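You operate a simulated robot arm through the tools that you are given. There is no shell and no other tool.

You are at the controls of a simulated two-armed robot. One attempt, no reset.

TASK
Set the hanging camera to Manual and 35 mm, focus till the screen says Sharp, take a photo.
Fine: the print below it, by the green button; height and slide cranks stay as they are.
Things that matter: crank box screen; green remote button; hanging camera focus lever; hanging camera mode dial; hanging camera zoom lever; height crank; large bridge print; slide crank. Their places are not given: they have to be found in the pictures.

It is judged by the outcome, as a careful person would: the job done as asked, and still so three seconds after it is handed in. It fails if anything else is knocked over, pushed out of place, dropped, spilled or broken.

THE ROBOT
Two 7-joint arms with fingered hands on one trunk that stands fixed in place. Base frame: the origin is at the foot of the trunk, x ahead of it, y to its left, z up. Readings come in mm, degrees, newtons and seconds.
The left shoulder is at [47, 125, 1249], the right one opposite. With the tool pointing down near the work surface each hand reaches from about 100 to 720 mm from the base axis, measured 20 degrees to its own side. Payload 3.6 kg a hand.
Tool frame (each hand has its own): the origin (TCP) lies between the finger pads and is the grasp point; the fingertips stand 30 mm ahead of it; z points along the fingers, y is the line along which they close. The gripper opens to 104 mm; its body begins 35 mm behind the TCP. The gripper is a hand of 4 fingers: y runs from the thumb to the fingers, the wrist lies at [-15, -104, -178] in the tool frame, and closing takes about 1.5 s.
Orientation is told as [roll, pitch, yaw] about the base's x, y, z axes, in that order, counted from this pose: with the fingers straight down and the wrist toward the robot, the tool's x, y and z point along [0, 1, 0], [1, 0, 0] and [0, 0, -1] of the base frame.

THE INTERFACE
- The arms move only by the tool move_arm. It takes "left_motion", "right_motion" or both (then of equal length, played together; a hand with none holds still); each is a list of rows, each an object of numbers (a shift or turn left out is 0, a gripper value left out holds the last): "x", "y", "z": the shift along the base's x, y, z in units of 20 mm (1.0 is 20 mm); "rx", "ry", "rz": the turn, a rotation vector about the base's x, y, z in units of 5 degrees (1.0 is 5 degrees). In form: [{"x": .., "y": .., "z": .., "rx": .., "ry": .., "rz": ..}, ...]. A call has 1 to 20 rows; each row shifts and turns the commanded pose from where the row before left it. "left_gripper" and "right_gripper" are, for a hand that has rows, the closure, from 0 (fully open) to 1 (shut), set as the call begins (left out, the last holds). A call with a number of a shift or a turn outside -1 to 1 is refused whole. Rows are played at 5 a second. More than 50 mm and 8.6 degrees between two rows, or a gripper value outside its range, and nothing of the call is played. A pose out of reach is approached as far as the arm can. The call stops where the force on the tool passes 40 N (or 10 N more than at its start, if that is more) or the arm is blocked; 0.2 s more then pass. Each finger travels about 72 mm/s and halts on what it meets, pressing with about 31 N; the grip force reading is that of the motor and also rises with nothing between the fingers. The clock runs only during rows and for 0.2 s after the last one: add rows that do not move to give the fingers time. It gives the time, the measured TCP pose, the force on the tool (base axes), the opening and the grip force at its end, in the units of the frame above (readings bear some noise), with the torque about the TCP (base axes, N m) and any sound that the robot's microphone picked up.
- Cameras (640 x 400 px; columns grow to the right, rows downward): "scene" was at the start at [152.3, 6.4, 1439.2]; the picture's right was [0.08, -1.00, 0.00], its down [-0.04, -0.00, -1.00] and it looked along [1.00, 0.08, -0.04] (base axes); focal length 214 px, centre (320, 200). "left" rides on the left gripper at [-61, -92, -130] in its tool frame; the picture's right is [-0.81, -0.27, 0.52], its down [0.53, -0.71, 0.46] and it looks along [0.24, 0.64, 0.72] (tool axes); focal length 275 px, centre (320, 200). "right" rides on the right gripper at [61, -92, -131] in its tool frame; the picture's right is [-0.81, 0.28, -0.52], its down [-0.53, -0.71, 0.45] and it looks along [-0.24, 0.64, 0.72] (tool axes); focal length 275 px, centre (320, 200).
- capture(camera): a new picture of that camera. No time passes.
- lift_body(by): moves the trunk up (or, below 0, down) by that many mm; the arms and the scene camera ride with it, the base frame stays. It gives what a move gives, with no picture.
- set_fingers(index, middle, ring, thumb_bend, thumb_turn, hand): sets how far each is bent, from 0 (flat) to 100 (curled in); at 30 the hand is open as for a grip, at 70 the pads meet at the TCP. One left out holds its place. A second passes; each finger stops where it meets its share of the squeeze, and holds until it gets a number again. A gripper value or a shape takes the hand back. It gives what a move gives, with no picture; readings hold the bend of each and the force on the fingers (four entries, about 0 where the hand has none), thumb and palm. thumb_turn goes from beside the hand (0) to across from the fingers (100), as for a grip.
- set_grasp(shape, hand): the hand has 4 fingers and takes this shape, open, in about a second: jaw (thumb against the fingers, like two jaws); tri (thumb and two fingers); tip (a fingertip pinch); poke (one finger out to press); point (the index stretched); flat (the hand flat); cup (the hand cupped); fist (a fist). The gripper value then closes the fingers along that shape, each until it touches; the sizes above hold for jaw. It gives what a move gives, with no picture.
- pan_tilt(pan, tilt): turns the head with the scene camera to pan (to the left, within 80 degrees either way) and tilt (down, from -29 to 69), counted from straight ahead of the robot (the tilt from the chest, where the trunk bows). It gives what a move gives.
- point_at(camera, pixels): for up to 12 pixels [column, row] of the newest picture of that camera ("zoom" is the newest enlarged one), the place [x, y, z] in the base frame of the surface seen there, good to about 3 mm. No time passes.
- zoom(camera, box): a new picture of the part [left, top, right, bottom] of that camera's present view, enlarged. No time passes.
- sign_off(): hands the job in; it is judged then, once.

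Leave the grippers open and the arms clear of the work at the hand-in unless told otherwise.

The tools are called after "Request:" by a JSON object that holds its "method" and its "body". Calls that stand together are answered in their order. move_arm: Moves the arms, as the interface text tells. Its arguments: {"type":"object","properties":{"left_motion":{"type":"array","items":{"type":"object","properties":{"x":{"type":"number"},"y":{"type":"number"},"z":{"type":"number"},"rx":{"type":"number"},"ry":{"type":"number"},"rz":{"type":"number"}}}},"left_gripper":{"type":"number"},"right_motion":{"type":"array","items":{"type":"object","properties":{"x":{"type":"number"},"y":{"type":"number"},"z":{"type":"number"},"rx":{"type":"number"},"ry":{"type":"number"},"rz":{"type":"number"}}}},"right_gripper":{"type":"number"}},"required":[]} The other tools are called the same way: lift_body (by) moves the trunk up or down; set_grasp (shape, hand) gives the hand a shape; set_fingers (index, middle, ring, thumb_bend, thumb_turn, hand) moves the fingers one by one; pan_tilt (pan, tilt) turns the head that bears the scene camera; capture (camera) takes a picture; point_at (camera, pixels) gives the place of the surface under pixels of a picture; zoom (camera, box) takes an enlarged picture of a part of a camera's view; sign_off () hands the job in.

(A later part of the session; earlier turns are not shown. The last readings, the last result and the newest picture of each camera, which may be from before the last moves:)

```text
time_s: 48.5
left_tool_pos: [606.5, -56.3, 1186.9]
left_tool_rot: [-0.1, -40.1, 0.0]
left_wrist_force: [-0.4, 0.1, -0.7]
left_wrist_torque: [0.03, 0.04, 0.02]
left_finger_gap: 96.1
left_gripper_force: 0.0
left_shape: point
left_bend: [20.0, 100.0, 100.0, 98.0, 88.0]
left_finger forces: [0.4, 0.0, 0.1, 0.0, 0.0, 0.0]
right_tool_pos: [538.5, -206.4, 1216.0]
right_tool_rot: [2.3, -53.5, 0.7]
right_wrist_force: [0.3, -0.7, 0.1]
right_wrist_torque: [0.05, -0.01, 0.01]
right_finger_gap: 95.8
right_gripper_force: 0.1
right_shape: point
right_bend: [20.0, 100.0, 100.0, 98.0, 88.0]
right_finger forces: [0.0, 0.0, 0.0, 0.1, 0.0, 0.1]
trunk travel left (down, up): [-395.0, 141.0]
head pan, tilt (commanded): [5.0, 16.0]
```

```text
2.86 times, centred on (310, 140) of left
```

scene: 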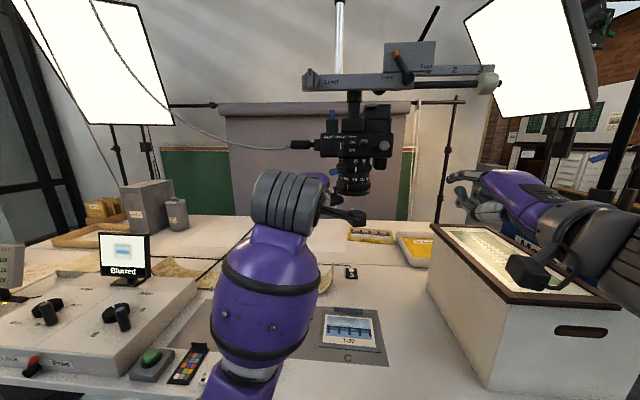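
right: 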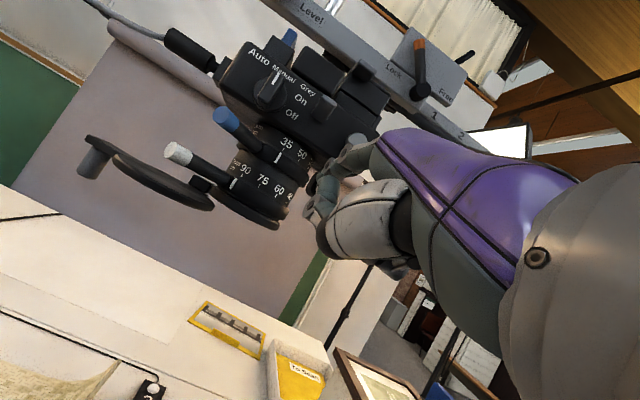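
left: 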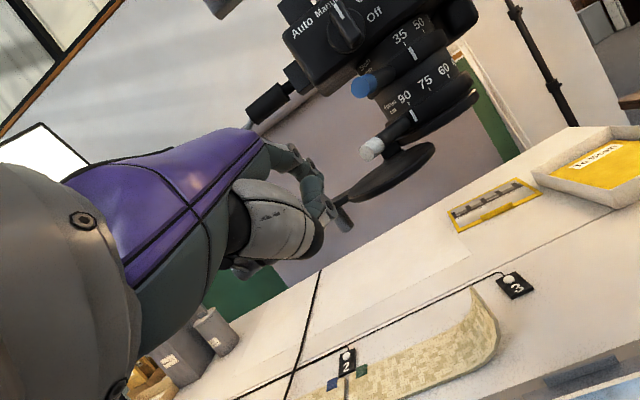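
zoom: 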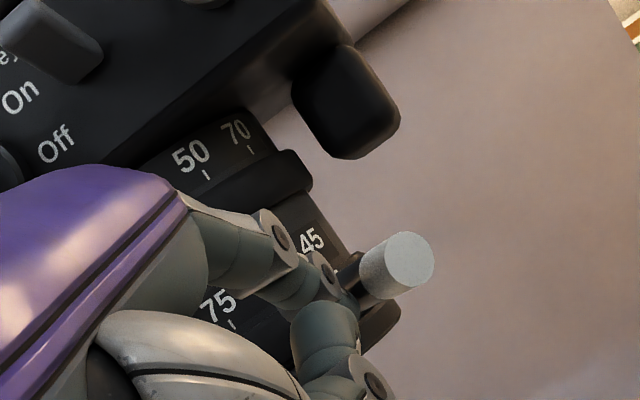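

Still "Blurred", but clearly closer. Further small steps.

Request:
{"method": "move_arm", "body": {"left_motion": [{"x": 0.09, "y": -0.13}]}}

Request:
{"method": "zoom", "body": {"camera": "scene", "box": [80, 220, 180, 300]}}

Request:
{"method": "move_arm", "body": {"left_motion": [{"x": 0.09, "y": -0.13}]}}

Request:
{"method": "zoom", "body": {"camera": "scene", "box": [80, 220, 180, 300]}}

Request:
{"method": "zoom", "body": {"camera": "left", "box": [220, 70, 400, 210]}}

```text
time_s: 48.9
left_tool_pos: [607.7, -58.9, 1186.9]
left_tool_rot: [-0.1, -40.2, 0.0]
left_wrist_force: [-0.1, -0.3, -0.6]
left_wrist_torque: [-0.01, 0.0, -0.01]
left_finger_gap: 96.0
left_gripper_force: 0.1
left_shape: point
left_bend: [20.0, 100.0, 100.0, 98.0, 88.0]
left_finger forces: [0.2, 0.1, 0.1, 0.0, 0.0, 0.0]
right_tool_pos: [539.4, -207.0, 1217.0]
right_tool_rot: [2.3, -53.6, 0.8]
right_wrist_force: [0.2, -0.2, -0.3]
right_wrist_torque: [0.03, 0.03, -0.02]
right_finger_gap: 96.0
right_gripper_force: 0.1
right_shape: point
right_bend: [20.0, 100.0, 100.0, 98.0, 88.0]
right_finger forces: [0.1, 0.1, 0.0, 0.0, 0.1, 0.0]
trunk travel left (down, up): [-395.0, 141.0]
head pan, tilt (commanded): [5.0, 16.0]
```

```text
5.00 times, centred on (130, 260) of scene
```

zoom: 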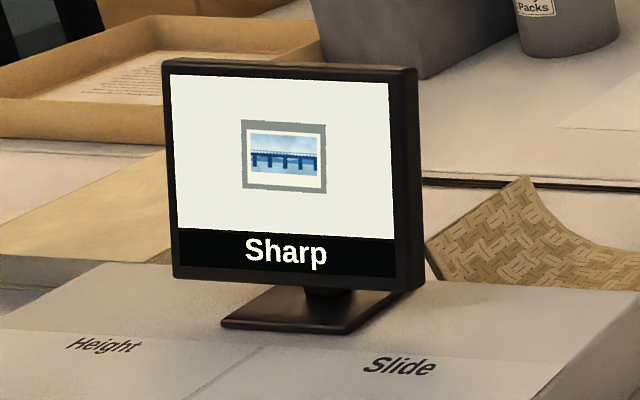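

```text
time_s: 49.3
left_tool_pos: [608.3, -62.7, 1185.9]
left_tool_rot: [-0.1, -40.0, 0.1]
left_wrist_force: [-0.3, 1.0, 0.6]
left_wrist_torque: [-0.02, 0.0, 0.0]
left_finger_gap: 96.1
left_gripper_force: 0.1
left_shape: point
left_bend: [20.0, 100.0, 100.0, 98.0, 88.0]
left_finger forces: [0.0, 0.0, 0.1, 0.0, 0.1, 0.1]
right_tool_pos: [538.0, -207.2, 1215.7]
right_tool_rot: [2.4, -53.6, 0.8]
right_wrist_force: [0.5, -0.3, 0.5]
right_wrist_torque: [-0.01, -0.01, -0.02]
right_finger_gap: 96.0
right_gripper_force: 0.1
right_shape: point
right_bend: [20.0, 100.0, 100.0, 98.0, 88.0]
right_finger forces: [0.0, 0.1, 0.0, 0.0, 0.0, 0.1]
trunk travel left (down, up): [-395.0, 141.0]
head pan, tilt (commanded): [5.0, 16.0]
```

```text
5.00 times, centred on (130, 260) of scene
```

zoom: 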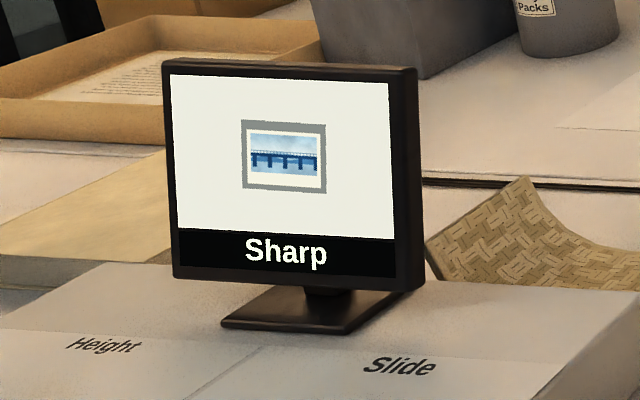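

```text
2.86 times, centred on (310, 140) of left
```

zoom: 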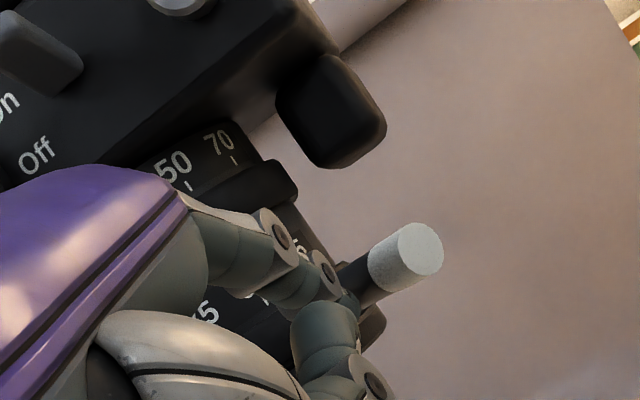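

The screen says "Sharp". I withdraw the left finger straight back and slightly left so the lever stays put, then check the lens settings and the screen.

Request:
{"method": "move_arm", "body": {"left_motion": [{"x": -0.3, "y": 0.15}, {"x": -0.7, "y": 0.1}, {"x": -0.9, "y": 0.1}, {"x": -0.9, "y": 0.2}, {"x": -0.9, "y": 0.4}]}}

Request:
{"method": "zoom", "body": {"camera": "scene", "box": [80, 220, 180, 300]}}

Request:
{"method": "capture", "body": {"camera": "left"}}

Request:
{"method": "capture", "body": {"camera": "scene"}}

```text
time_s: 50.5
left_tool_pos: [536.2, -45.3, 1186.0]
left_tool_rot: [0.1, -40.1, 0.1]
left_wrist_force: [1.0, 0.0, 0.1]
left_wrist_torque: [-0.01, 0.0, 0.0]
left_finger_gap: 96.2
left_gripper_force: 0.1
left_shape: point
left_bend: [20.0, 100.0, 100.0, 98.0, 88.0]
left_finger forces: [0.0, 0.1, 0.0, 0.0, 0.0, 0.1]
right_tool_pos: [537.4, -209.4, 1216.8]
right_tool_rot: [2.5, -53.6, 0.9]
right_wrist_force: [-0.1, -0.2, 0.3]
right_wrist_torque: [-0.03, -0.01, 0.01]
right_finger_gap: 96.1
right_gripper_force: 0.1
right_shape: point
right_bend: [20.0, 100.0, 100.0, 98.0, 88.0]
right_finger forces: [0.0, 0.0, 0.0, 0.0, 0.0, 0.1]
trunk travel left (down, up): [-395.0, 141.0]
head pan, tilt (commanded): [5.0, 16.0]
```

```text
5.00 times, centred on (130, 260) of scene
```

zoom: 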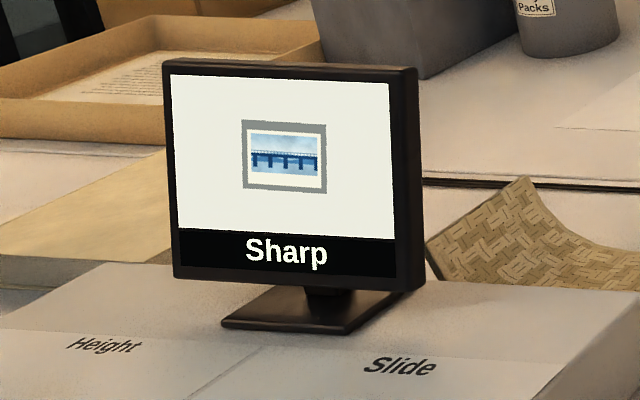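

```text
taken
```

left: 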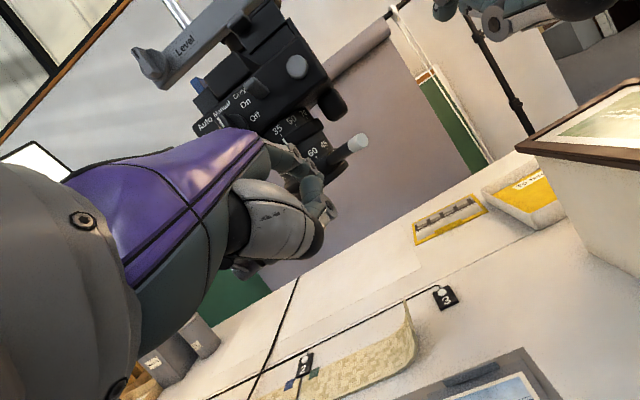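

```text
taken
```

scene: 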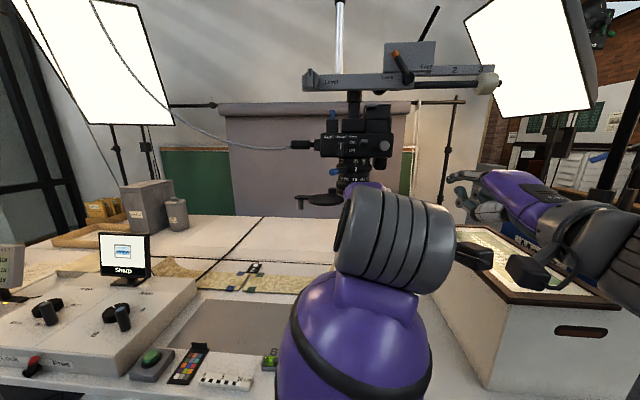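

Still "Sharp" after letting go. Now I carry the left hand back and to the left, toward above the green button.

Request:
{"method": "move_arm", "body": {"left_motion": [{"x": -0.9, "y": 0.3}, {"x": -0.8, "y": 0.6}, {"x": -0.6, "y": 0.9}, {"x": -0.5, "y": 0.9}, {"x": -0.4, "y": 0.9}, {"x": -0.2, "y": 0.9}, {"x": 0, "y": 0.9}, {"x": 0, "y": 0.9}, {"x": 0, "y": 0.9}, {"x": 0, "y": 0.9}, {"x": 0, "y": 0.9}, {"x": 0, "y": 0.9}, {"x": 0, "y": 0.9}, {"x": 0, "y": 0.9}, {"x": 0, "y": 0.9}, {"x": 0, "y": 0.9}, {"x": 0, "y": 0.9}]}}

Request:
{"method": "capture", "body": {"camera": "scene"}}

Request:
{"method": "zoom", "body": {"camera": "scene", "box": [290, 130, 410, 220]}}

Request:
{"method": "capture", "body": {"camera": "left"}}

```text
time_s: 54.1
left_tool_pos: [485.8, 242.1, 1193.7]
left_tool_rot: [0.1, -40.1, -0.1]
left_wrist_force: [-1.0, -0.4, -0.3]
left_wrist_torque: [0.03, 0.0, -0.02]
left_finger_gap: 96.1
left_gripper_force: 0.0
left_shape: point
left_bend: [20.0, 100.0, 100.0, 98.0, 88.0]
left_finger forces: [0.0, 0.0, 0.0, 0.0, 0.0, 0.0]
left hand out of reach, approached as far as the arm can: row 9, 10, 11, 12
right_tool_pos: [537.6, -207.0, 1216.2]
right_tool_rot: [2.4, -53.6, 0.8]
right_wrist_force: [-1.1, 1.0, 0.8]
right_wrist_torque: [0.0, 0.02, 0.03]
right_finger_gap: 96.2
right_gripper_force: 0.0
right_shape: point
right_bend: [20.0, 100.0, 100.0, 98.0, 88.0]
right_finger forces: [0.0, 0.0, 0.0, 0.1, 0.1, 0.1]
trunk travel left (down, up): [-395.0, 141.0]
head pan, tilt (commanded): [5.0, 16.0]
```

```text
taken
```

scene: 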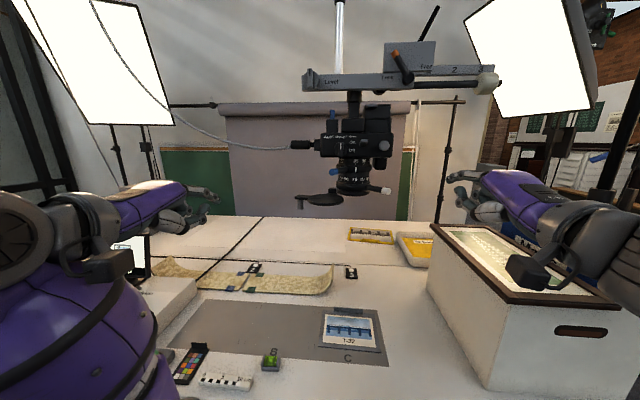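

```text
4.44 times, centred on (350, 175) of scene
```

zoom: 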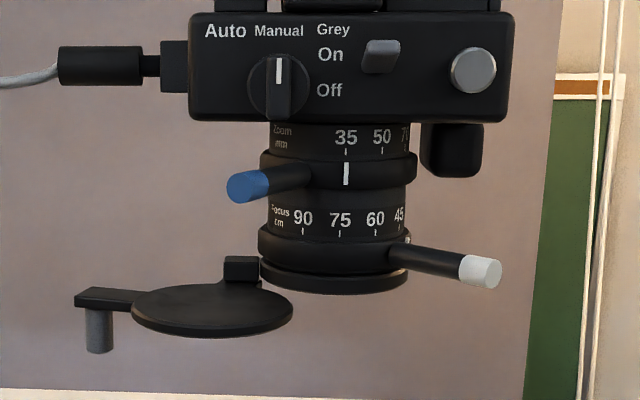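

```text
taken
```

left: 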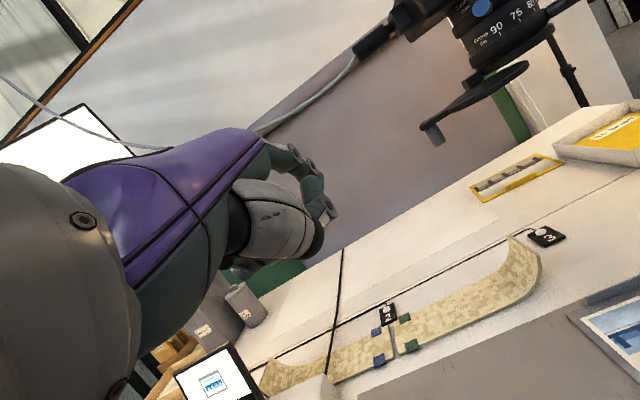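

Manual, 35 mm and focus at 45 are all set and the lens is untouched. Now I look down-left at the crank box and the green button to plan the press.

Request:
{"method": "pan_tilt", "body": {"pan": 30, "tilt": 45}}

Request:
{"method": "capture", "body": {"camera": "scene"}}

Request:
{"method": "set_grasp", "body": {"hand": "left", "shape": "poke"}}

Request:
{"method": "capture", "body": {"camera": "left"}}

```text
time_s: 55.1
left_tool_pos: [486.3, 241.2, 1191.7]
left_tool_rot: [0.0, -40.3, 0.0]
left_wrist_force: [-0.2, 0.4, 0.0]
left_wrist_torque: [-0.02, 0.01, -0.03]
left_finger_gap: 96.1
left_gripper_force: 0.1
left_shape: point
left_bend: [20.0, 100.0, 100.0, 98.0, 88.0]
left_finger forces: [0.0, 0.0, 0.0, 0.1, 0.0, 0.0]
right_tool_pos: [536.8, -208.1, 1216.8]
right_tool_rot: [2.3, -53.6, 0.8]
right_wrist_force: [-0.1, 0.1, 0.1]
right_wrist_torque: [-0.01, 0.03, 0.03]
right_finger_gap: 95.8
right_gripper_force: 0.0
right_shape: point
right_bend: [20.0, 100.0, 100.0, 98.0, 88.0]
right_finger forces: [0.0, 0.0, 0.0, 0.1, 0.0, 0.0]
trunk travel left (down, up): [-395.0, 141.0]
head pan, tilt (commanded): [30.0, 45.0]
```

```text
taken
```

scene: 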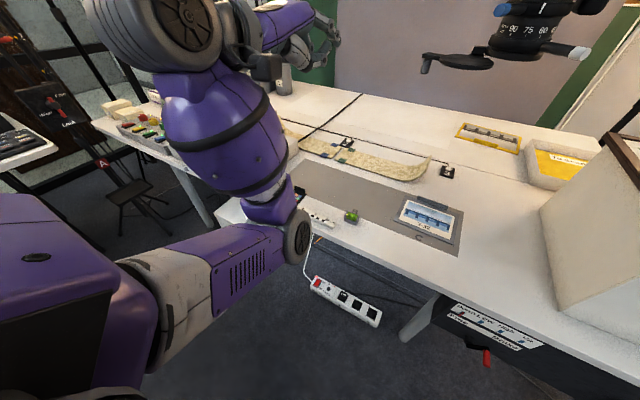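

```text
time_s: 56.0
left_tool_pos: [486.5, 241.2, 1192.3]
left_tool_rot: [0.0, -40.0, -0.1]
left_wrist_force: [0.0, -0.3, -0.4]
left_wrist_torque: [0.02, -0.02, -0.02]
left_finger_gap: 0.0
left_gripper_force: 0.1
left_shape: poke
left_bend: [70.0, 70.0, 99.0, 100.0, 100.0]
left_finger forces: [0.0, 0.0, 0.1, 0.0, 0.0, 0.0]
right_tool_pos: [537.5, -206.2, 1216.9]
right_tool_rot: [2.4, -53.6, 0.8]
right_wrist_force: [0.4, 0.5, 0.5]
right_wrist_torque: [-0.02, 0.0, 0.01]
right_finger_gap: 96.2
right_gripper_force: 0.0
right_shape: point
right_bend: [20.0, 100.0, 100.0, 98.0, 88.0]
right_finger forces: [0.1, 0.0, 0.0, 0.0, 0.0, 0.0]
trunk travel left (down, up): [-395.0, 141.0]
head pan, tilt (commanded): [30.0, 45.0]
```

```text
taken
```

left: 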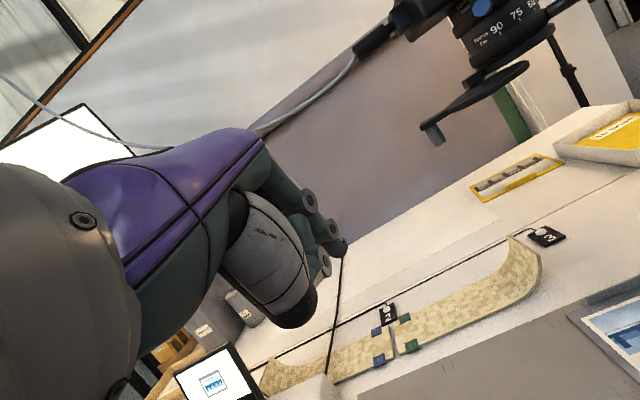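

"Poke" puts index and middle together straight ahead (tips 30 mm ahead of the TCP), good for pressing the button. I bring the left hand to point down, to the left and back from the table, high up, so that its camera and the head can see the button.

Request:
{"method": "move_arm", "body": {"left_motion": [{"x": -0.2, "y": 0.85, "z": -0.3, "ry": 0.73}, {"x": -0.2, "y": 0.85, "z": -0.3, "ry": 0.73}, {"x": -0.2, "y": 0.85, "z": -0.3, "ry": 0.73}, {"x": -0.2, "y": 0.85, "z": -0.3, "ry": 0.73}, {"x": -0.2, "y": 0.85, "z": -0.3, "ry": 0.73}, {"x": -0.2, "y": 0.85, "z": -0.3, "ry": 0.73}, {"x": -0.2, "y": 0.85, "z": -0.3, "ry": 0.73}, {"x": -0.2, "y": 0.85, "z": -0.3, "ry": 0.73}, {"x": -0.2, "y": 0.85, "z": -0.3, "ry": 0.73}, {"x": -0.2, "y": 0.85, "z": -0.3, "ry": 0.73}, {"x": -0.2, "y": 0.85, "z": -0.3, "ry": 0.73}]}}

Request:
{"method": "capture", "body": {"camera": "scene"}}

Request:
{"method": "capture", "body": {"camera": "left"}}

```text
time_s: 58.4
left_tool_pos: [440.8, 427.5, 1127.9]
left_tool_rot: [-0.1, 0.1, 0.0]
left_wrist_force: [-1.7, 0.0, -0.7]
left_wrist_torque: [-0.01, 0.01, 0.01]
left_finger_gap: 0.0
left_gripper_force: 0.1
left_shape: poke
left_bend: [70.0, 70.0, 99.0, 100.0, 100.0]
left_finger forces: [0.0, 0.0, 0.0, 0.0, 0.0, 0.1]
right_tool_pos: [537.9, -207.6, 1215.9]
right_tool_rot: [2.4, -53.6, 0.7]
right_wrist_force: [-0.6, -0.6, -0.4]
right_wrist_torque: [-0.01, -0.02, 0.0]
right_finger_gap: 96.0
right_gripper_force: 0.1
right_shape: point
right_bend: [20.0, 100.0, 100.0, 98.0, 88.0]
right_finger forces: [0.0, 0.0, 0.0, 0.1, 0.0, 0.1]
trunk travel left (down, up): [-395.0, 141.0]
head pan, tilt (commanded): [30.0, 45.0]
```

```text
taken
```

scene: 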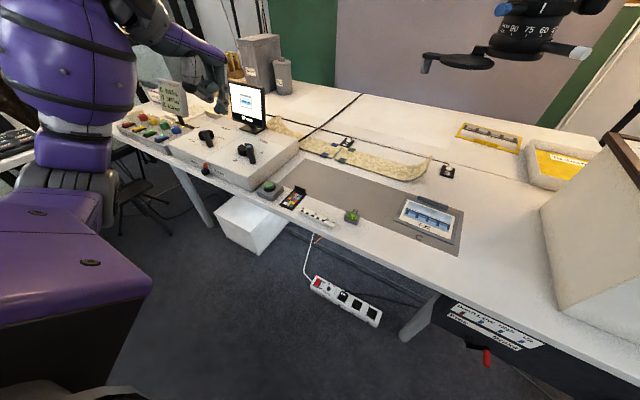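

```text
taken
```

left: 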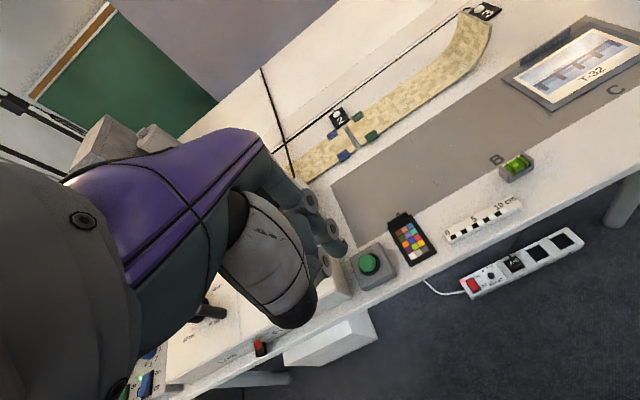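

The left hand points down at [441,427,1128], and the button is visible in both views (scene (270,186); left camera (368,263)). I measure it and its surroundings.

Request:
{"method": "zoom", "body": {"camera": "left", "box": [310, 210, 450, 310]}}

Request:
{"method": "point_at", "body": {"camera": "left", "pixels": [[368, 263], [360, 263], [375, 263], [368, 256], [368, 270], [385, 250], [355, 250], [392, 270], [365, 287], [335, 290], [410, 235], [345, 262]]}}

Request:
{"method": "zoom", "body": {"camera": "scene", "box": [200, 130, 340, 230]}}

```text
4.00 times, centred on (380, 260) of left
```

zoom: 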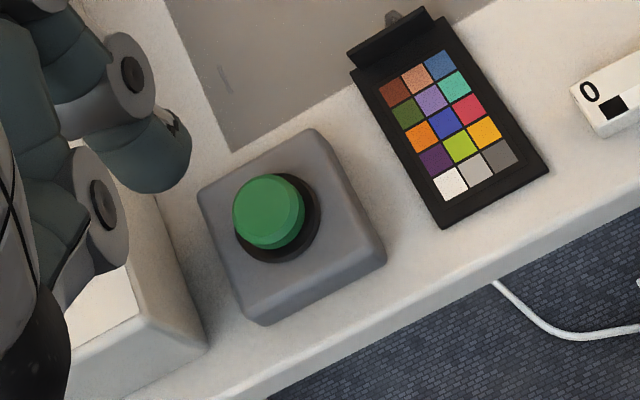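

```text
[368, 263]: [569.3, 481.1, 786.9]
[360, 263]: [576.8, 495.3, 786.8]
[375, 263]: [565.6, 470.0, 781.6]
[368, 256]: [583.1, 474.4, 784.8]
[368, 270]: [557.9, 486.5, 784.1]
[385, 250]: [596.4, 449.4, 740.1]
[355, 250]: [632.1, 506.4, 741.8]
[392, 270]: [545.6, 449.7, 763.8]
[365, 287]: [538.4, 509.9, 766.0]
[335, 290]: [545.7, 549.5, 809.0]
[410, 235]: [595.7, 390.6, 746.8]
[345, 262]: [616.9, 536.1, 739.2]
```

```text
4.00 times, centred on (270, 180) of scene
```

zoom: 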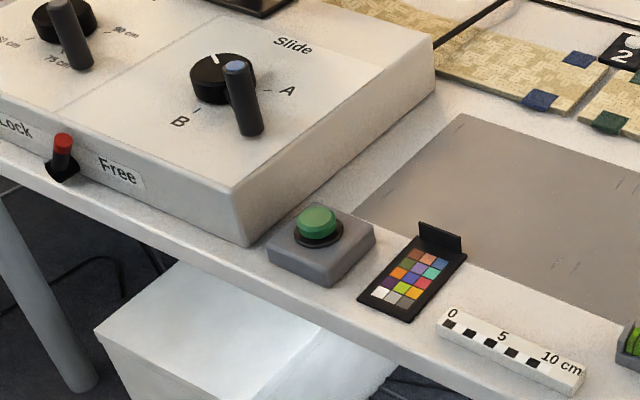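

Request:
{"method": "point_at", "body": {"camera": "zoom", "pixels": [[317, 218], [317, 212], [330, 222], [304, 222], [232, 190], [243, 240], [330, 112], [430, 40], [248, 128], [235, 68], [60, 160], [210, 95]]}}

```text
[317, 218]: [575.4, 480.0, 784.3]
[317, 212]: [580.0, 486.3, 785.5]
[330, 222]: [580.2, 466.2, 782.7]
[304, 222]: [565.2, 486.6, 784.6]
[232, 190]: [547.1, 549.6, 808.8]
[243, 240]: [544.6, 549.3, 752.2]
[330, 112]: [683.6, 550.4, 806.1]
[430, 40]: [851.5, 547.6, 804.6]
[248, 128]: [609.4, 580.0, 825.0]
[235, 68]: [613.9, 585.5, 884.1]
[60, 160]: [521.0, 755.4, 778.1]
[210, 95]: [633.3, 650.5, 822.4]
```

The button's centre is about [572,480,786]; the crank box's right face is at y 550 (top z 808) and the slide crank handle is at about [611,583, up to 884] — about 100 mm from the button. I measure my poking fingertips.

Request:
{"method": "zoom", "body": {"camera": "left", "box": [270, 170, 390, 330]}}

Request:
{"method": "point_at", "body": {"camera": "zoom", "pixels": [[385, 188], [375, 195], [365, 175], [395, 180], [340, 140], [330, 240], [310, 100], [300, 290]]}}

```text
2.50 times, centred on (330, 250) of left
```

zoom: 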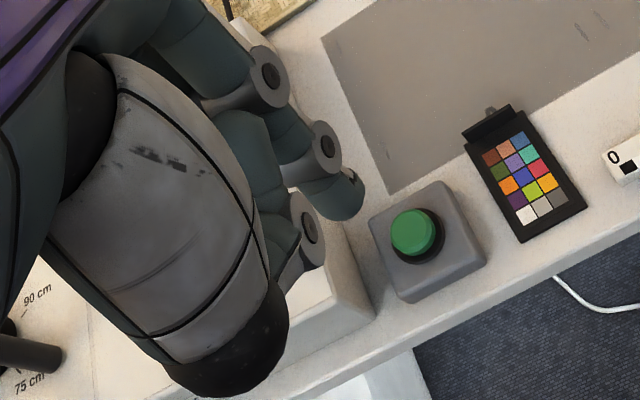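

```text
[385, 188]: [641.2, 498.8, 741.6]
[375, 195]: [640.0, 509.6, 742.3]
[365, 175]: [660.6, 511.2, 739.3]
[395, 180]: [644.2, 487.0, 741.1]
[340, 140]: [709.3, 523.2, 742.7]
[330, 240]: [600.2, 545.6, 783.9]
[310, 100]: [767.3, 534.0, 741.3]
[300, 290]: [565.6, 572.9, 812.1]
```

Request:
{"method": "point_at", "body": {"camera": "zoom", "pixels": [[345, 208], [350, 215], [335, 195], [325, 147], [268, 75], [310, 228], [320, 258], [270, 340]]}}

```text
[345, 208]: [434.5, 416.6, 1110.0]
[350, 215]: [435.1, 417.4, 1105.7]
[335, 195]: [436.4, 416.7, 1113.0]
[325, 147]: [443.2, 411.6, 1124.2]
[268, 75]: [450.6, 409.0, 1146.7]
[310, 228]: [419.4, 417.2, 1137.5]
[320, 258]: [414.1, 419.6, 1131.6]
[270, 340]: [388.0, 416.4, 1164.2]
```

Request:
{"method": "zoom", "body": {"camera": "scene", "box": [170, 30, 260, 130]}}

Request:
{"method": "point_at", "body": {"camera": "zoom", "pixels": [[300, 330], [330, 320], [280, 320], [320, 340]]}}

```text
4.00 times, centred on (215, 80) of scene
```

zoom: 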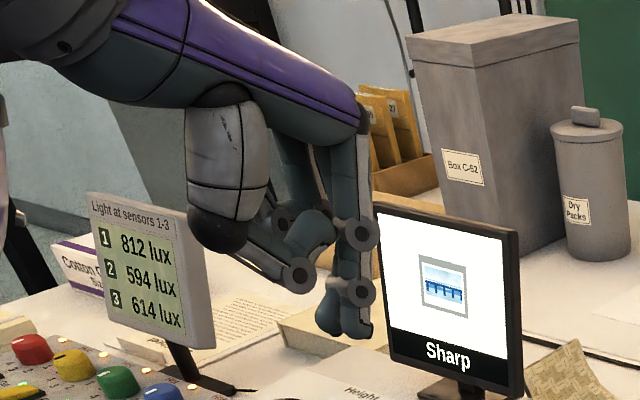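

```text
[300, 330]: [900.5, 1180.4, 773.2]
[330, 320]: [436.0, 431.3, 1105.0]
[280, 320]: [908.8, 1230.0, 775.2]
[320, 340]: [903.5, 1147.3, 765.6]
```

The two fingertips sit symmetrically about the TCP, ending 30 mm below it. Before lowering the trunk for a better reach to the button, I move the right hand back and let it point down, clear of the box on the right.

Request:
{"method": "move_arm", "body": {"right_motion": [{"x": -0.6, "y": -0.3}, {"x": -0.6, "y": -0.4, "ry": 0.9}, {"x": -0.6, "y": -0.4, "ry": 0.97}, {"x": -0.6, "y": -0.4, "ry": 0.97}, {"x": -0.6, "y": -0.4, "ry": 0.97}, {"x": -0.5, "y": -0.4, "ry": 0.97}, {"x": -0.5, "y": -0.4, "ry": 0.97}, {"x": -0.5, "y": -0.4, "ry": 0.97}, {"x": -0.5, "y": -0.4, "ry": 0.97}, {"x": -0.5, "y": -0.4, "ry": 0.97}, {"x": -0.5, "y": -0.4, "ry": 0.97}, {"x": 0, "y": -0.4, "ry": 0.97}]}}

Request:
{"method": "capture", "body": {"camera": "right"}}

```text
time_s: 61.0
left_tool_pos: [441.5, 427.1, 1128.2]
left_tool_rot: [0.0, 0.1, -0.1]
left_wrist_force: [-1.0, 0.3, -0.5]
left_wrist_torque: [-0.03, 0.01, 0.02]
left_finger_gap: 0.1
left_gripper_force: 0.1
left_shape: poke
left_bend: [70.0, 70.0, 99.0, 100.0, 100.0]
left_finger forces: [0.1, 0.0, 0.0, 0.0, 0.1, 0.1]
right_tool_pos: [416.3, -301.8, 1216.3]
right_tool_rot: [3.0, -0.5, 0.5]
right_wrist_force: [0.2, 0.4, 0.5]
right_wrist_torque: [0.01, -0.01, 0.0]
right_finger_gap: 95.9
right_gripper_force: 0.0
right_shape: point
right_bend: [20.0, 100.0, 100.0, 98.0, 88.0]
right_finger forces: [0.0, 0.0, 0.0, 0.1, 0.1, 0.0]
trunk travel left (down, up): [-395.0, 141.0]
head pan, tilt (commanded): [30.0, 45.0]
```

```text
taken
```

right: 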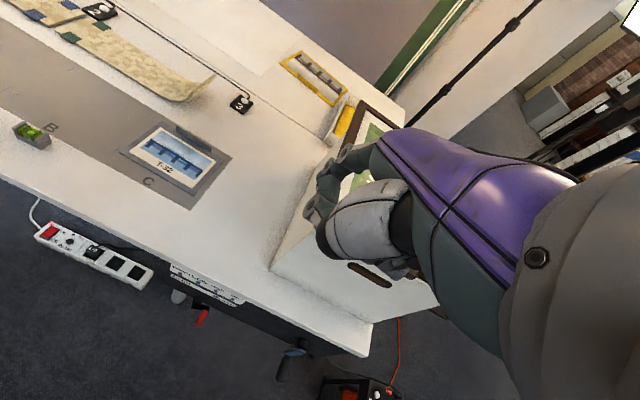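

Request:
{"method": "point_at", "body": {"camera": "right", "pixels": [[310, 240], [370, 273], [420, 300], [300, 200], [345, 155], [370, 350], [350, 165], [285, 265]]}}

```text
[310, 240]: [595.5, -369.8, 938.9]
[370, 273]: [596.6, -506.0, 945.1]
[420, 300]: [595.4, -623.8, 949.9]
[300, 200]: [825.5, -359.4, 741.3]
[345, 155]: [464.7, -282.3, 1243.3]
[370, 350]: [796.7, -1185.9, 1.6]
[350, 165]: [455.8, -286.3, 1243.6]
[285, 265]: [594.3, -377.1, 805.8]
```

The box's front is at x 595, my right hand stays behind x 490, so lowering is safe. I lower the trunk by 120 mm.

Request:
{"method": "lift_body", "body": {"by": -120}}

Request:
{"method": "capture", "body": {"camera": "scene"}}

Request:
{"method": "capture", "body": {"camera": "left"}}

```text
time_s: 62.5
left_tool_pos: [441.0, 428.1, 1007.8]
left_tool_rot: [0.0, 0.0, -0.1]
left_wrist_force: [0.2, -0.2, 0.8]
left_wrist_torque: [0.01, 0.03, -0.01]
left_finger_gap: 0.0
left_gripper_force: 0.0
left_shape: poke
left_bend: [70.0, 70.0, 99.0, 100.0, 100.0]
left_finger forces: [0.0, 0.0, 0.0, 0.0, 0.0, 0.0]
right_tool_pos: [415.8, -301.6, 1097.5]
right_tool_rot: [3.1, -0.6, 0.3]
right_wrist_force: [1.2, 0.1, 0.1]
right_wrist_torque: [-0.05, 0.01, 0.02]
right_finger_gap: 95.9
right_gripper_force: 0.0
right_shape: point
right_bend: [20.0, 100.0, 100.0, 98.0, 88.0]
right_finger forces: [0.0, 0.0, 0.1, 0.1, 0.0, 0.1]
trunk travel left (down, up): [-275.0, 261.0]
head pan, tilt (commanded): [30.0, 45.0]
```

```text
taken
```

scene: 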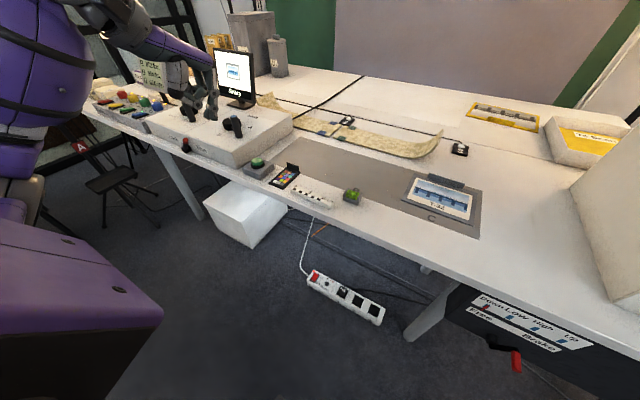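

```text
taken
```

left: 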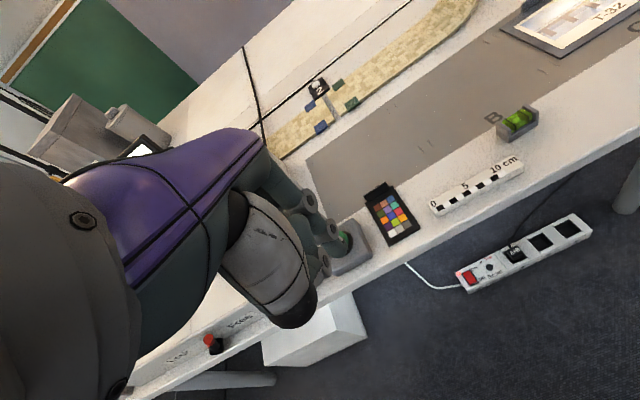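

I now move the left hand over the button: to about [573,480,930].

Request:
{"method": "move_arm", "body": {"left_motion": [{"x": 0.82, "y": 0.32, "z": -0.3}, {"x": 0.82, "y": 0.32, "z": -0.4}, {"x": 0.82, "y": 0.32, "z": -0.5}, {"x": 0.82, "y": 0.32, "z": -0.5}, {"x": 0.82, "y": 0.32, "z": -0.5}, {"x": 0.82, "y": 0.32, "z": -0.5}, {"x": 0.82, "y": 0.32, "z": -0.5}, {"x": 0.82, "y": 0.32, "z": -0.5}]}}

Request:
{"method": "capture", "body": {"camera": "scene"}}

Request:
{"method": "zoom", "body": {"camera": "scene", "box": [180, 90, 320, 200]}}

Request:
{"method": "capture", "body": {"camera": "left"}}

```text
time_s: 64.3
left_tool_pos: [572.9, 477.9, 937.3]
left_tool_rot: [-0.1, 0.1, 0.0]
left_wrist_force: [-0.1, -0.3, -0.1]
left_wrist_torque: [0.03, -0.01, 0.02]
left_finger_gap: 0.1
left_gripper_force: 0.0
left_shape: poke
left_bend: [70.0, 70.0, 99.0, 100.0, 100.0]
left_finger forces: [0.1, 0.0, 0.0, 0.0, 0.0, 0.0]
right_tool_pos: [417.2, -300.2, 1097.0]
right_tool_rot: [3.0, -0.6, 0.4]
right_wrist_force: [1.1, 0.1, 0.1]
right_wrist_torque: [-0.02, -0.01, -0.01]
right_finger_gap: 95.9
right_gripper_force: 0.0
right_shape: point
right_bend: [20.0, 100.0, 100.0, 98.0, 88.0]
right_finger forces: [0.0, 0.1, 0.0, 0.1, 0.0, 0.0]
trunk travel left (down, up): [-275.0, 261.0]
head pan, tilt (commanded): [30.0, 45.0]
```

```text
taken
```

scene: 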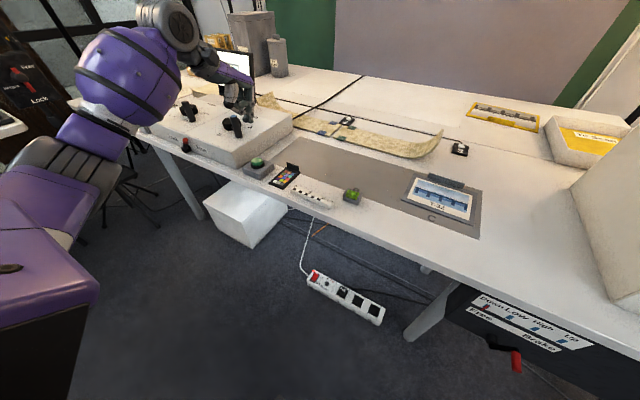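

```text
3.64 times, centred on (250, 145) of scene
```

zoom: 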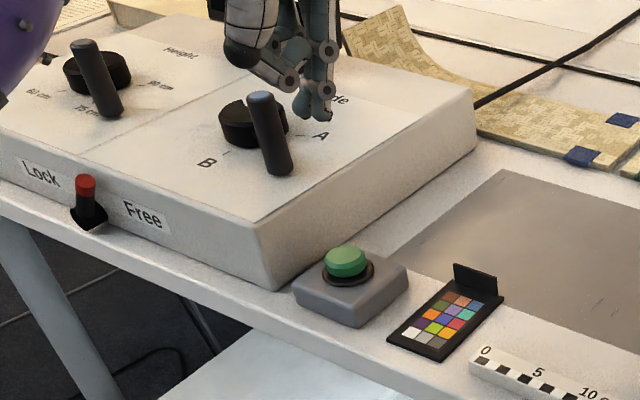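

```text
taken
```

left: 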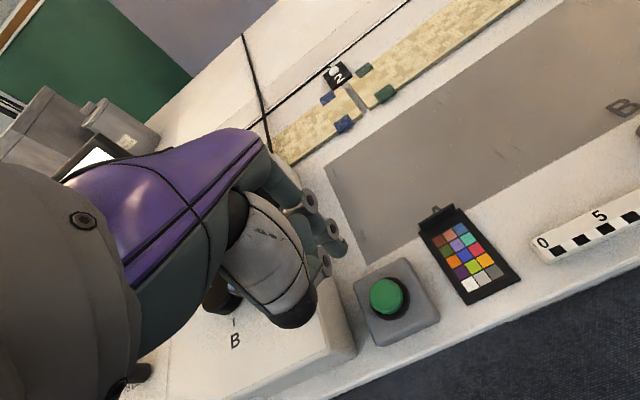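

The hand is above the button, fingertips at z ≈ 907. I re-measure the button from this nearer view (left camera, about (387,295)) and the fingertips.

Request:
{"method": "zoom", "body": {"camera": "left", "box": [290, 210, 450, 350]}}

Request:
{"method": "point_at", "body": {"camera": "left", "pixels": [[387, 295], [380, 297], [395, 295], [387, 287], [387, 304], [340, 245], [343, 250], [330, 240]]}}

```text
2.86 times, centred on (370, 280) of left
```

zoom: 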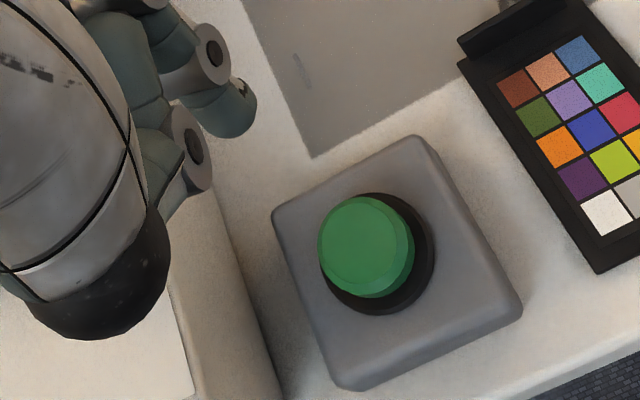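

```text
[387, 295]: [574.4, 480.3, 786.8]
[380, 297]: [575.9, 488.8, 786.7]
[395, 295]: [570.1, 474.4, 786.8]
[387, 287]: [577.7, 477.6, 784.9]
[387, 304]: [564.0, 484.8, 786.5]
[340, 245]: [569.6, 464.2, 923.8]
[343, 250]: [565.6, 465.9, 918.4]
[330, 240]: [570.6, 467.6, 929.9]
```

Button top centre ≈ [574,482,787]; fingertips' midpoint ≈ [567,479]. I shift 5 mm forward and 3 mm left, and descend to 15 mm above the button.

Request:
{"method": "move_arm", "body": {"left_motion": [{"x": 0.15, "y": 0.1, "z": -0.8}, {"x": 0.1, "y": 0.05, "z": -0.9}, {"z": -0.9}, {"z": -0.9}, {"z": -0.9}, {"z": -0.85}]}}

Request:
{"method": "zoom", "body": {"camera": "left", "box": [290, 210, 450, 350]}}

Request:
{"method": "capture", "body": {"camera": "scene"}}

Request:
{"method": "zoom", "body": {"camera": "scene", "box": [200, 90, 320, 200]}}

```text
time_s: 65.7
left_tool_pos: [579.3, 480.8, 827.6]
left_tool_rot: [0.1, 0.0, -0.1]
left_wrist_force: [0.2, 0.0, 0.0]
left_wrist_torque: [0.0, -0.01, 0.0]
left_finger_gap: 0.0
left_gripper_force: 0.0
left_shape: poke
left_bend: [70.0, 70.0, 99.0, 100.0, 100.0]
left_finger forces: [0.1, 0.1, 0.1, 0.0, 0.0, 0.0]
right_tool_pos: [415.0, -301.8, 1096.0]
right_tool_rot: [3.0, -0.6, 0.5]
right_wrist_force: [1.0, 0.8, -0.2]
right_wrist_torque: [0.0, -0.03, 0.01]
right_finger_gap: 96.1
right_gripper_force: 0.1
right_shape: point
right_bend: [20.0, 100.0, 100.0, 98.0, 88.0]
right_finger forces: [0.1, 0.0, 0.1, 0.1, 0.0, 0.1]
trunk travel left (down, up): [-275.0, 261.0]
head pan, tilt (commanded): [30.0, 45.0]
```

```text
2.86 times, centred on (370, 280) of left
```

zoom: 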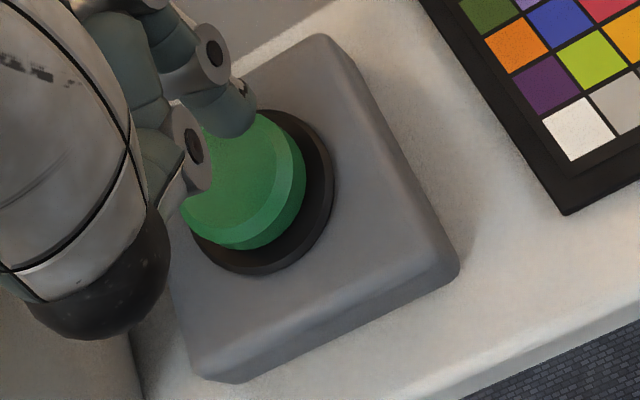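

```text
taken
```

scene: 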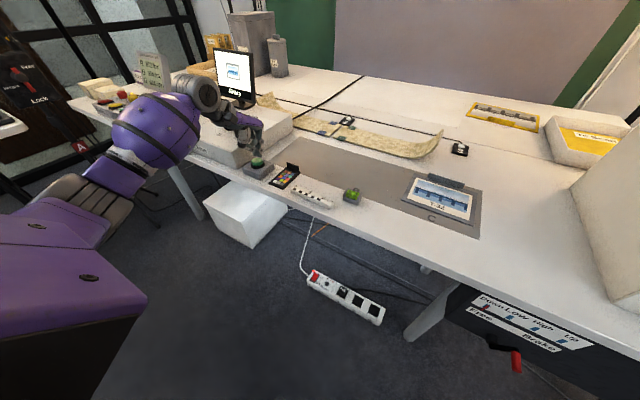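

```text
3.64 times, centred on (260, 145) of scene
```

zoom: 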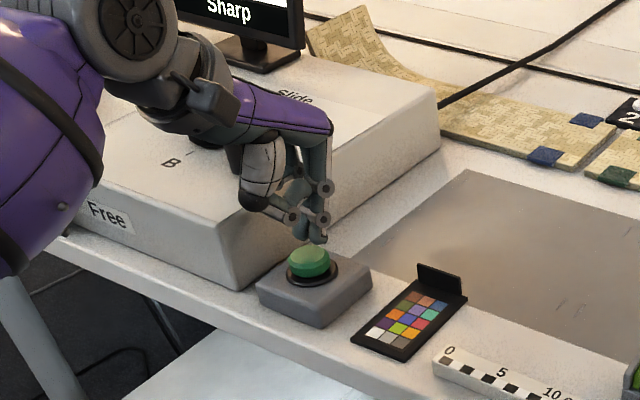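

The fingertips are centred about 10 mm over the green button. I press down in small steps.

Request:
{"method": "move_arm", "body": {"left_motion": [{"z": -0.25}, {"z": -0.2}, {"z": -0.15}, {"z": -0.1}]}}

Request:
{"method": "zoom", "body": {"camera": "left", "box": [290, 210, 450, 350]}}

Request:
{"method": "zoom", "body": {"camera": "scene", "box": [200, 30, 320, 180]}}

```text
time_s: 66.7
left_tool_pos: [576.6, 481.3, 814.9]
left_tool_rot: [0.0, 0.1, 0.0]
left_wrist_force: [0.2, -0.6, 1.4]
left_wrist_torque: [0.0, 0.01, -0.04]
left_finger_gap: 0.0
left_gripper_force: 0.1
left_shape: poke
left_bend: [70.0, 70.0, 99.0, 100.0, 100.0]
left_finger forces: [0.0, 1.0, 0.1, 0.0, 0.0, 0.0]
right_tool_pos: [416.5, -302.2, 1097.2]
right_tool_rot: [3.0, -0.5, 0.4]
right_wrist_force: [-0.2, 0.5, 0.4]
right_wrist_torque: [-0.01, 0.01, 0.01]
right_finger_gap: 96.2
right_gripper_force: 0.0
right_shape: point
right_bend: [20.0, 100.0, 100.0, 98.0, 88.0]
right_finger forces: [0.0, 0.0, 0.1, 0.1, 0.0, 0.0]
trunk travel left (down, up): [-275.0, 261.0]
head pan, tilt (commanded): [30.0, 45.0]
```

```text
2.86 times, centred on (370, 280) of left
```

zoom: 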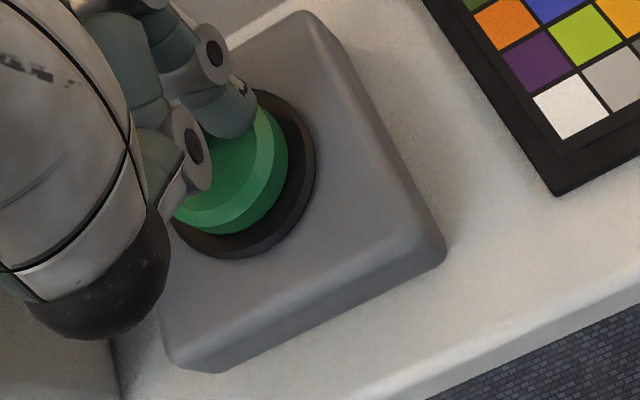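

```text
2.67 times, centred on (260, 105) of scene
```

zoom: 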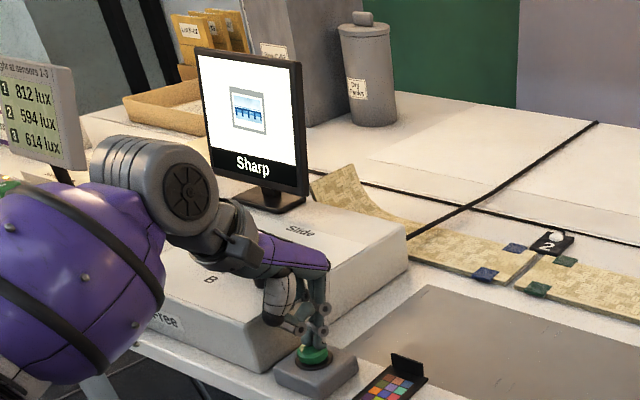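

Contact with 1–1.4 N. I press further down.

Request:
{"method": "move_arm", "body": {"left_motion": [{"z": -0.12}, {"z": -0.12}, {"z": 0}]}}

Request:
{"method": "zoom", "body": {"camera": "scene", "box": [200, 30, 320, 180]}}

Request:
{"method": "zoom", "body": {"camera": "left", "box": [290, 210, 450, 350]}}

```text
time_s: 67.5
left_tool_pos: [576.8, 482.9, 811.0]
left_tool_rot: [0.1, 0.0, -0.1]
left_wrist_force: [1.4, -1.6, 3.5]
left_wrist_torque: [0.04, -0.02, 0.03]
left_finger_gap: 0.0
left_gripper_force: 0.1
left_shape: poke
left_bend: [70.0, 70.0, 99.0, 100.0, 100.0]
left_finger forces: [0.0, 3.8, 0.1, 0.0, 0.0, 0.1]
right_tool_pos: [416.0, -301.4, 1096.0]
right_tool_rot: [3.2, -0.6, 0.5]
right_wrist_force: [-0.3, 0.9, -0.8]
right_wrist_torque: [0.0, 0.02, 0.02]
right_finger_gap: 96.1
right_gripper_force: 0.0
right_shape: point
right_bend: [20.0, 100.0, 100.0, 98.0, 88.0]
right_finger forces: [0.0, 0.0, 0.0, 0.0, 0.0, 0.1]
trunk travel left (down, up): [-275.0, 261.0]
head pan, tilt (commanded): [30.0, 45.0]
heard: click
```

```text
2.67 times, centred on (260, 105) of scene
```

zoom: 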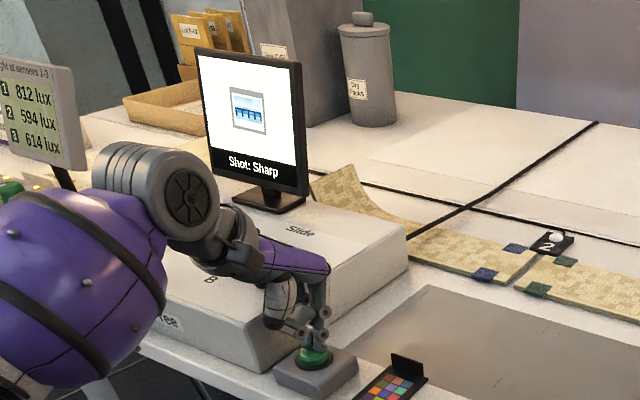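

```text
2.86 times, centred on (370, 280) of left
```

zoom: 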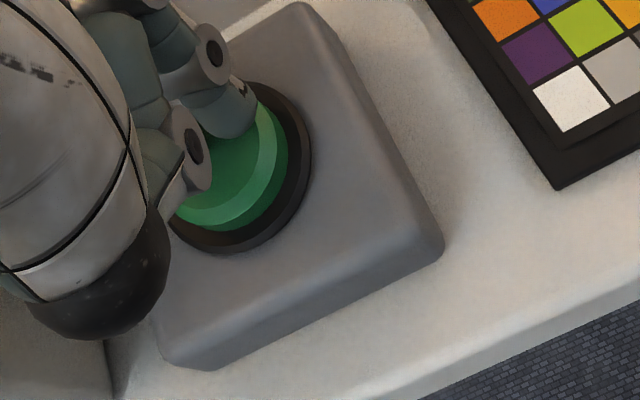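

A click was heard and the screen reads "Shot: Sharp" — the photo is taken. I lift the left hand straight up off the button, then back away.

Request:
{"method": "move_arm", "body": {"left_motion": [{"z": 0.4}, {"z": 0.7}, {"z": 0.9}, {"z": 0.9}, {"z": 0.9}, {"z": 0.9}, {"z": 0.9}, {"x": -0.5, "z": 0.8}, {"x": -0.8, "y": -0.2, "z": 0.5}, {"x": -0.9, "y": -0.2, "z": 0.4}, {"x": -0.9, "y": -0.2, "z": 0.4}, {"x": -0.9, "y": -0.2, "z": 0.4}, {"x": -0.9, "y": -0.2, "z": 0.4}, {"x": -0.9, "y": -0.2, "z": 0.4}]}}

Request:
{"method": "capture", "body": {"camera": "scene"}}

Request:
{"method": "zoom", "body": {"camera": "scene", "box": [140, 30, 320, 200]}}

```text
time_s: 70.5
left_tool_pos: [459.0, 459.8, 988.1]
left_tool_rot: [0.0, 0.0, 0.0]
left_wrist_force: [0.0, 0.9, -0.7]
left_wrist_torque: [0.01, -0.01, -0.01]
left_finger_gap: 0.0
left_gripper_force: 0.0
left_shape: poke
left_bend: [70.0, 70.0, 99.0, 100.0, 100.0]
left_finger forces: [0.1, 0.1, 0.0, 0.1, 0.1, 0.0]
right_tool_pos: [416.3, -302.0, 1097.2]
right_tool_rot: [3.0, -0.8, 0.4]
right_wrist_force: [-0.5, -0.5, 0.7]
right_wrist_torque: [0.01, 0.0, 0.0]
right_finger_gap: 95.9
right_gripper_force: 0.0
right_shape: point
right_bend: [20.0, 100.0, 100.0, 98.0, 88.0]
right_finger forces: [0.0, 0.0, 0.0, 0.1, 0.0, 0.1]
trunk travel left (down, up): [-275.0, 261.0]
head pan, tilt (commanded): [30.0, 45.0]
```

```text
taken
```

scene: 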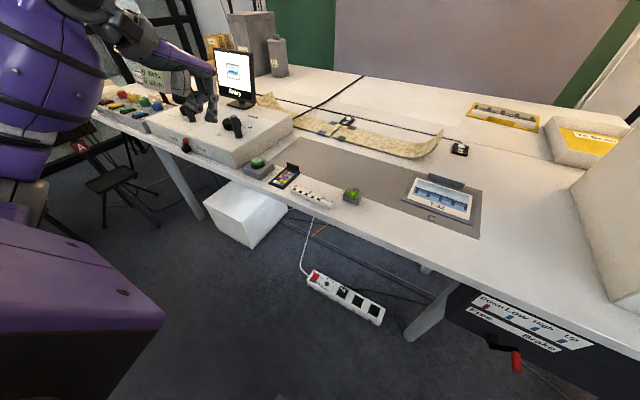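

```text
2.35 times, centred on (230, 115) of scene
```

zoom: 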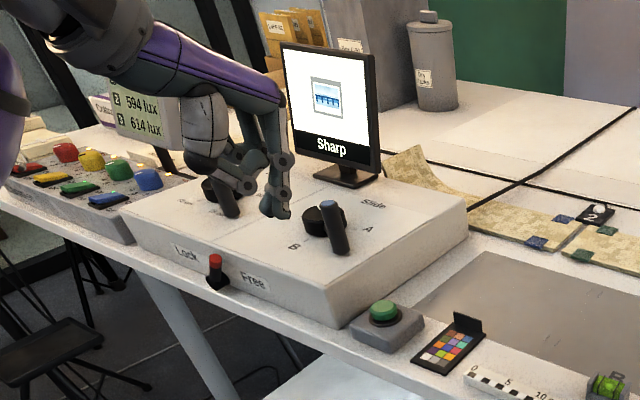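

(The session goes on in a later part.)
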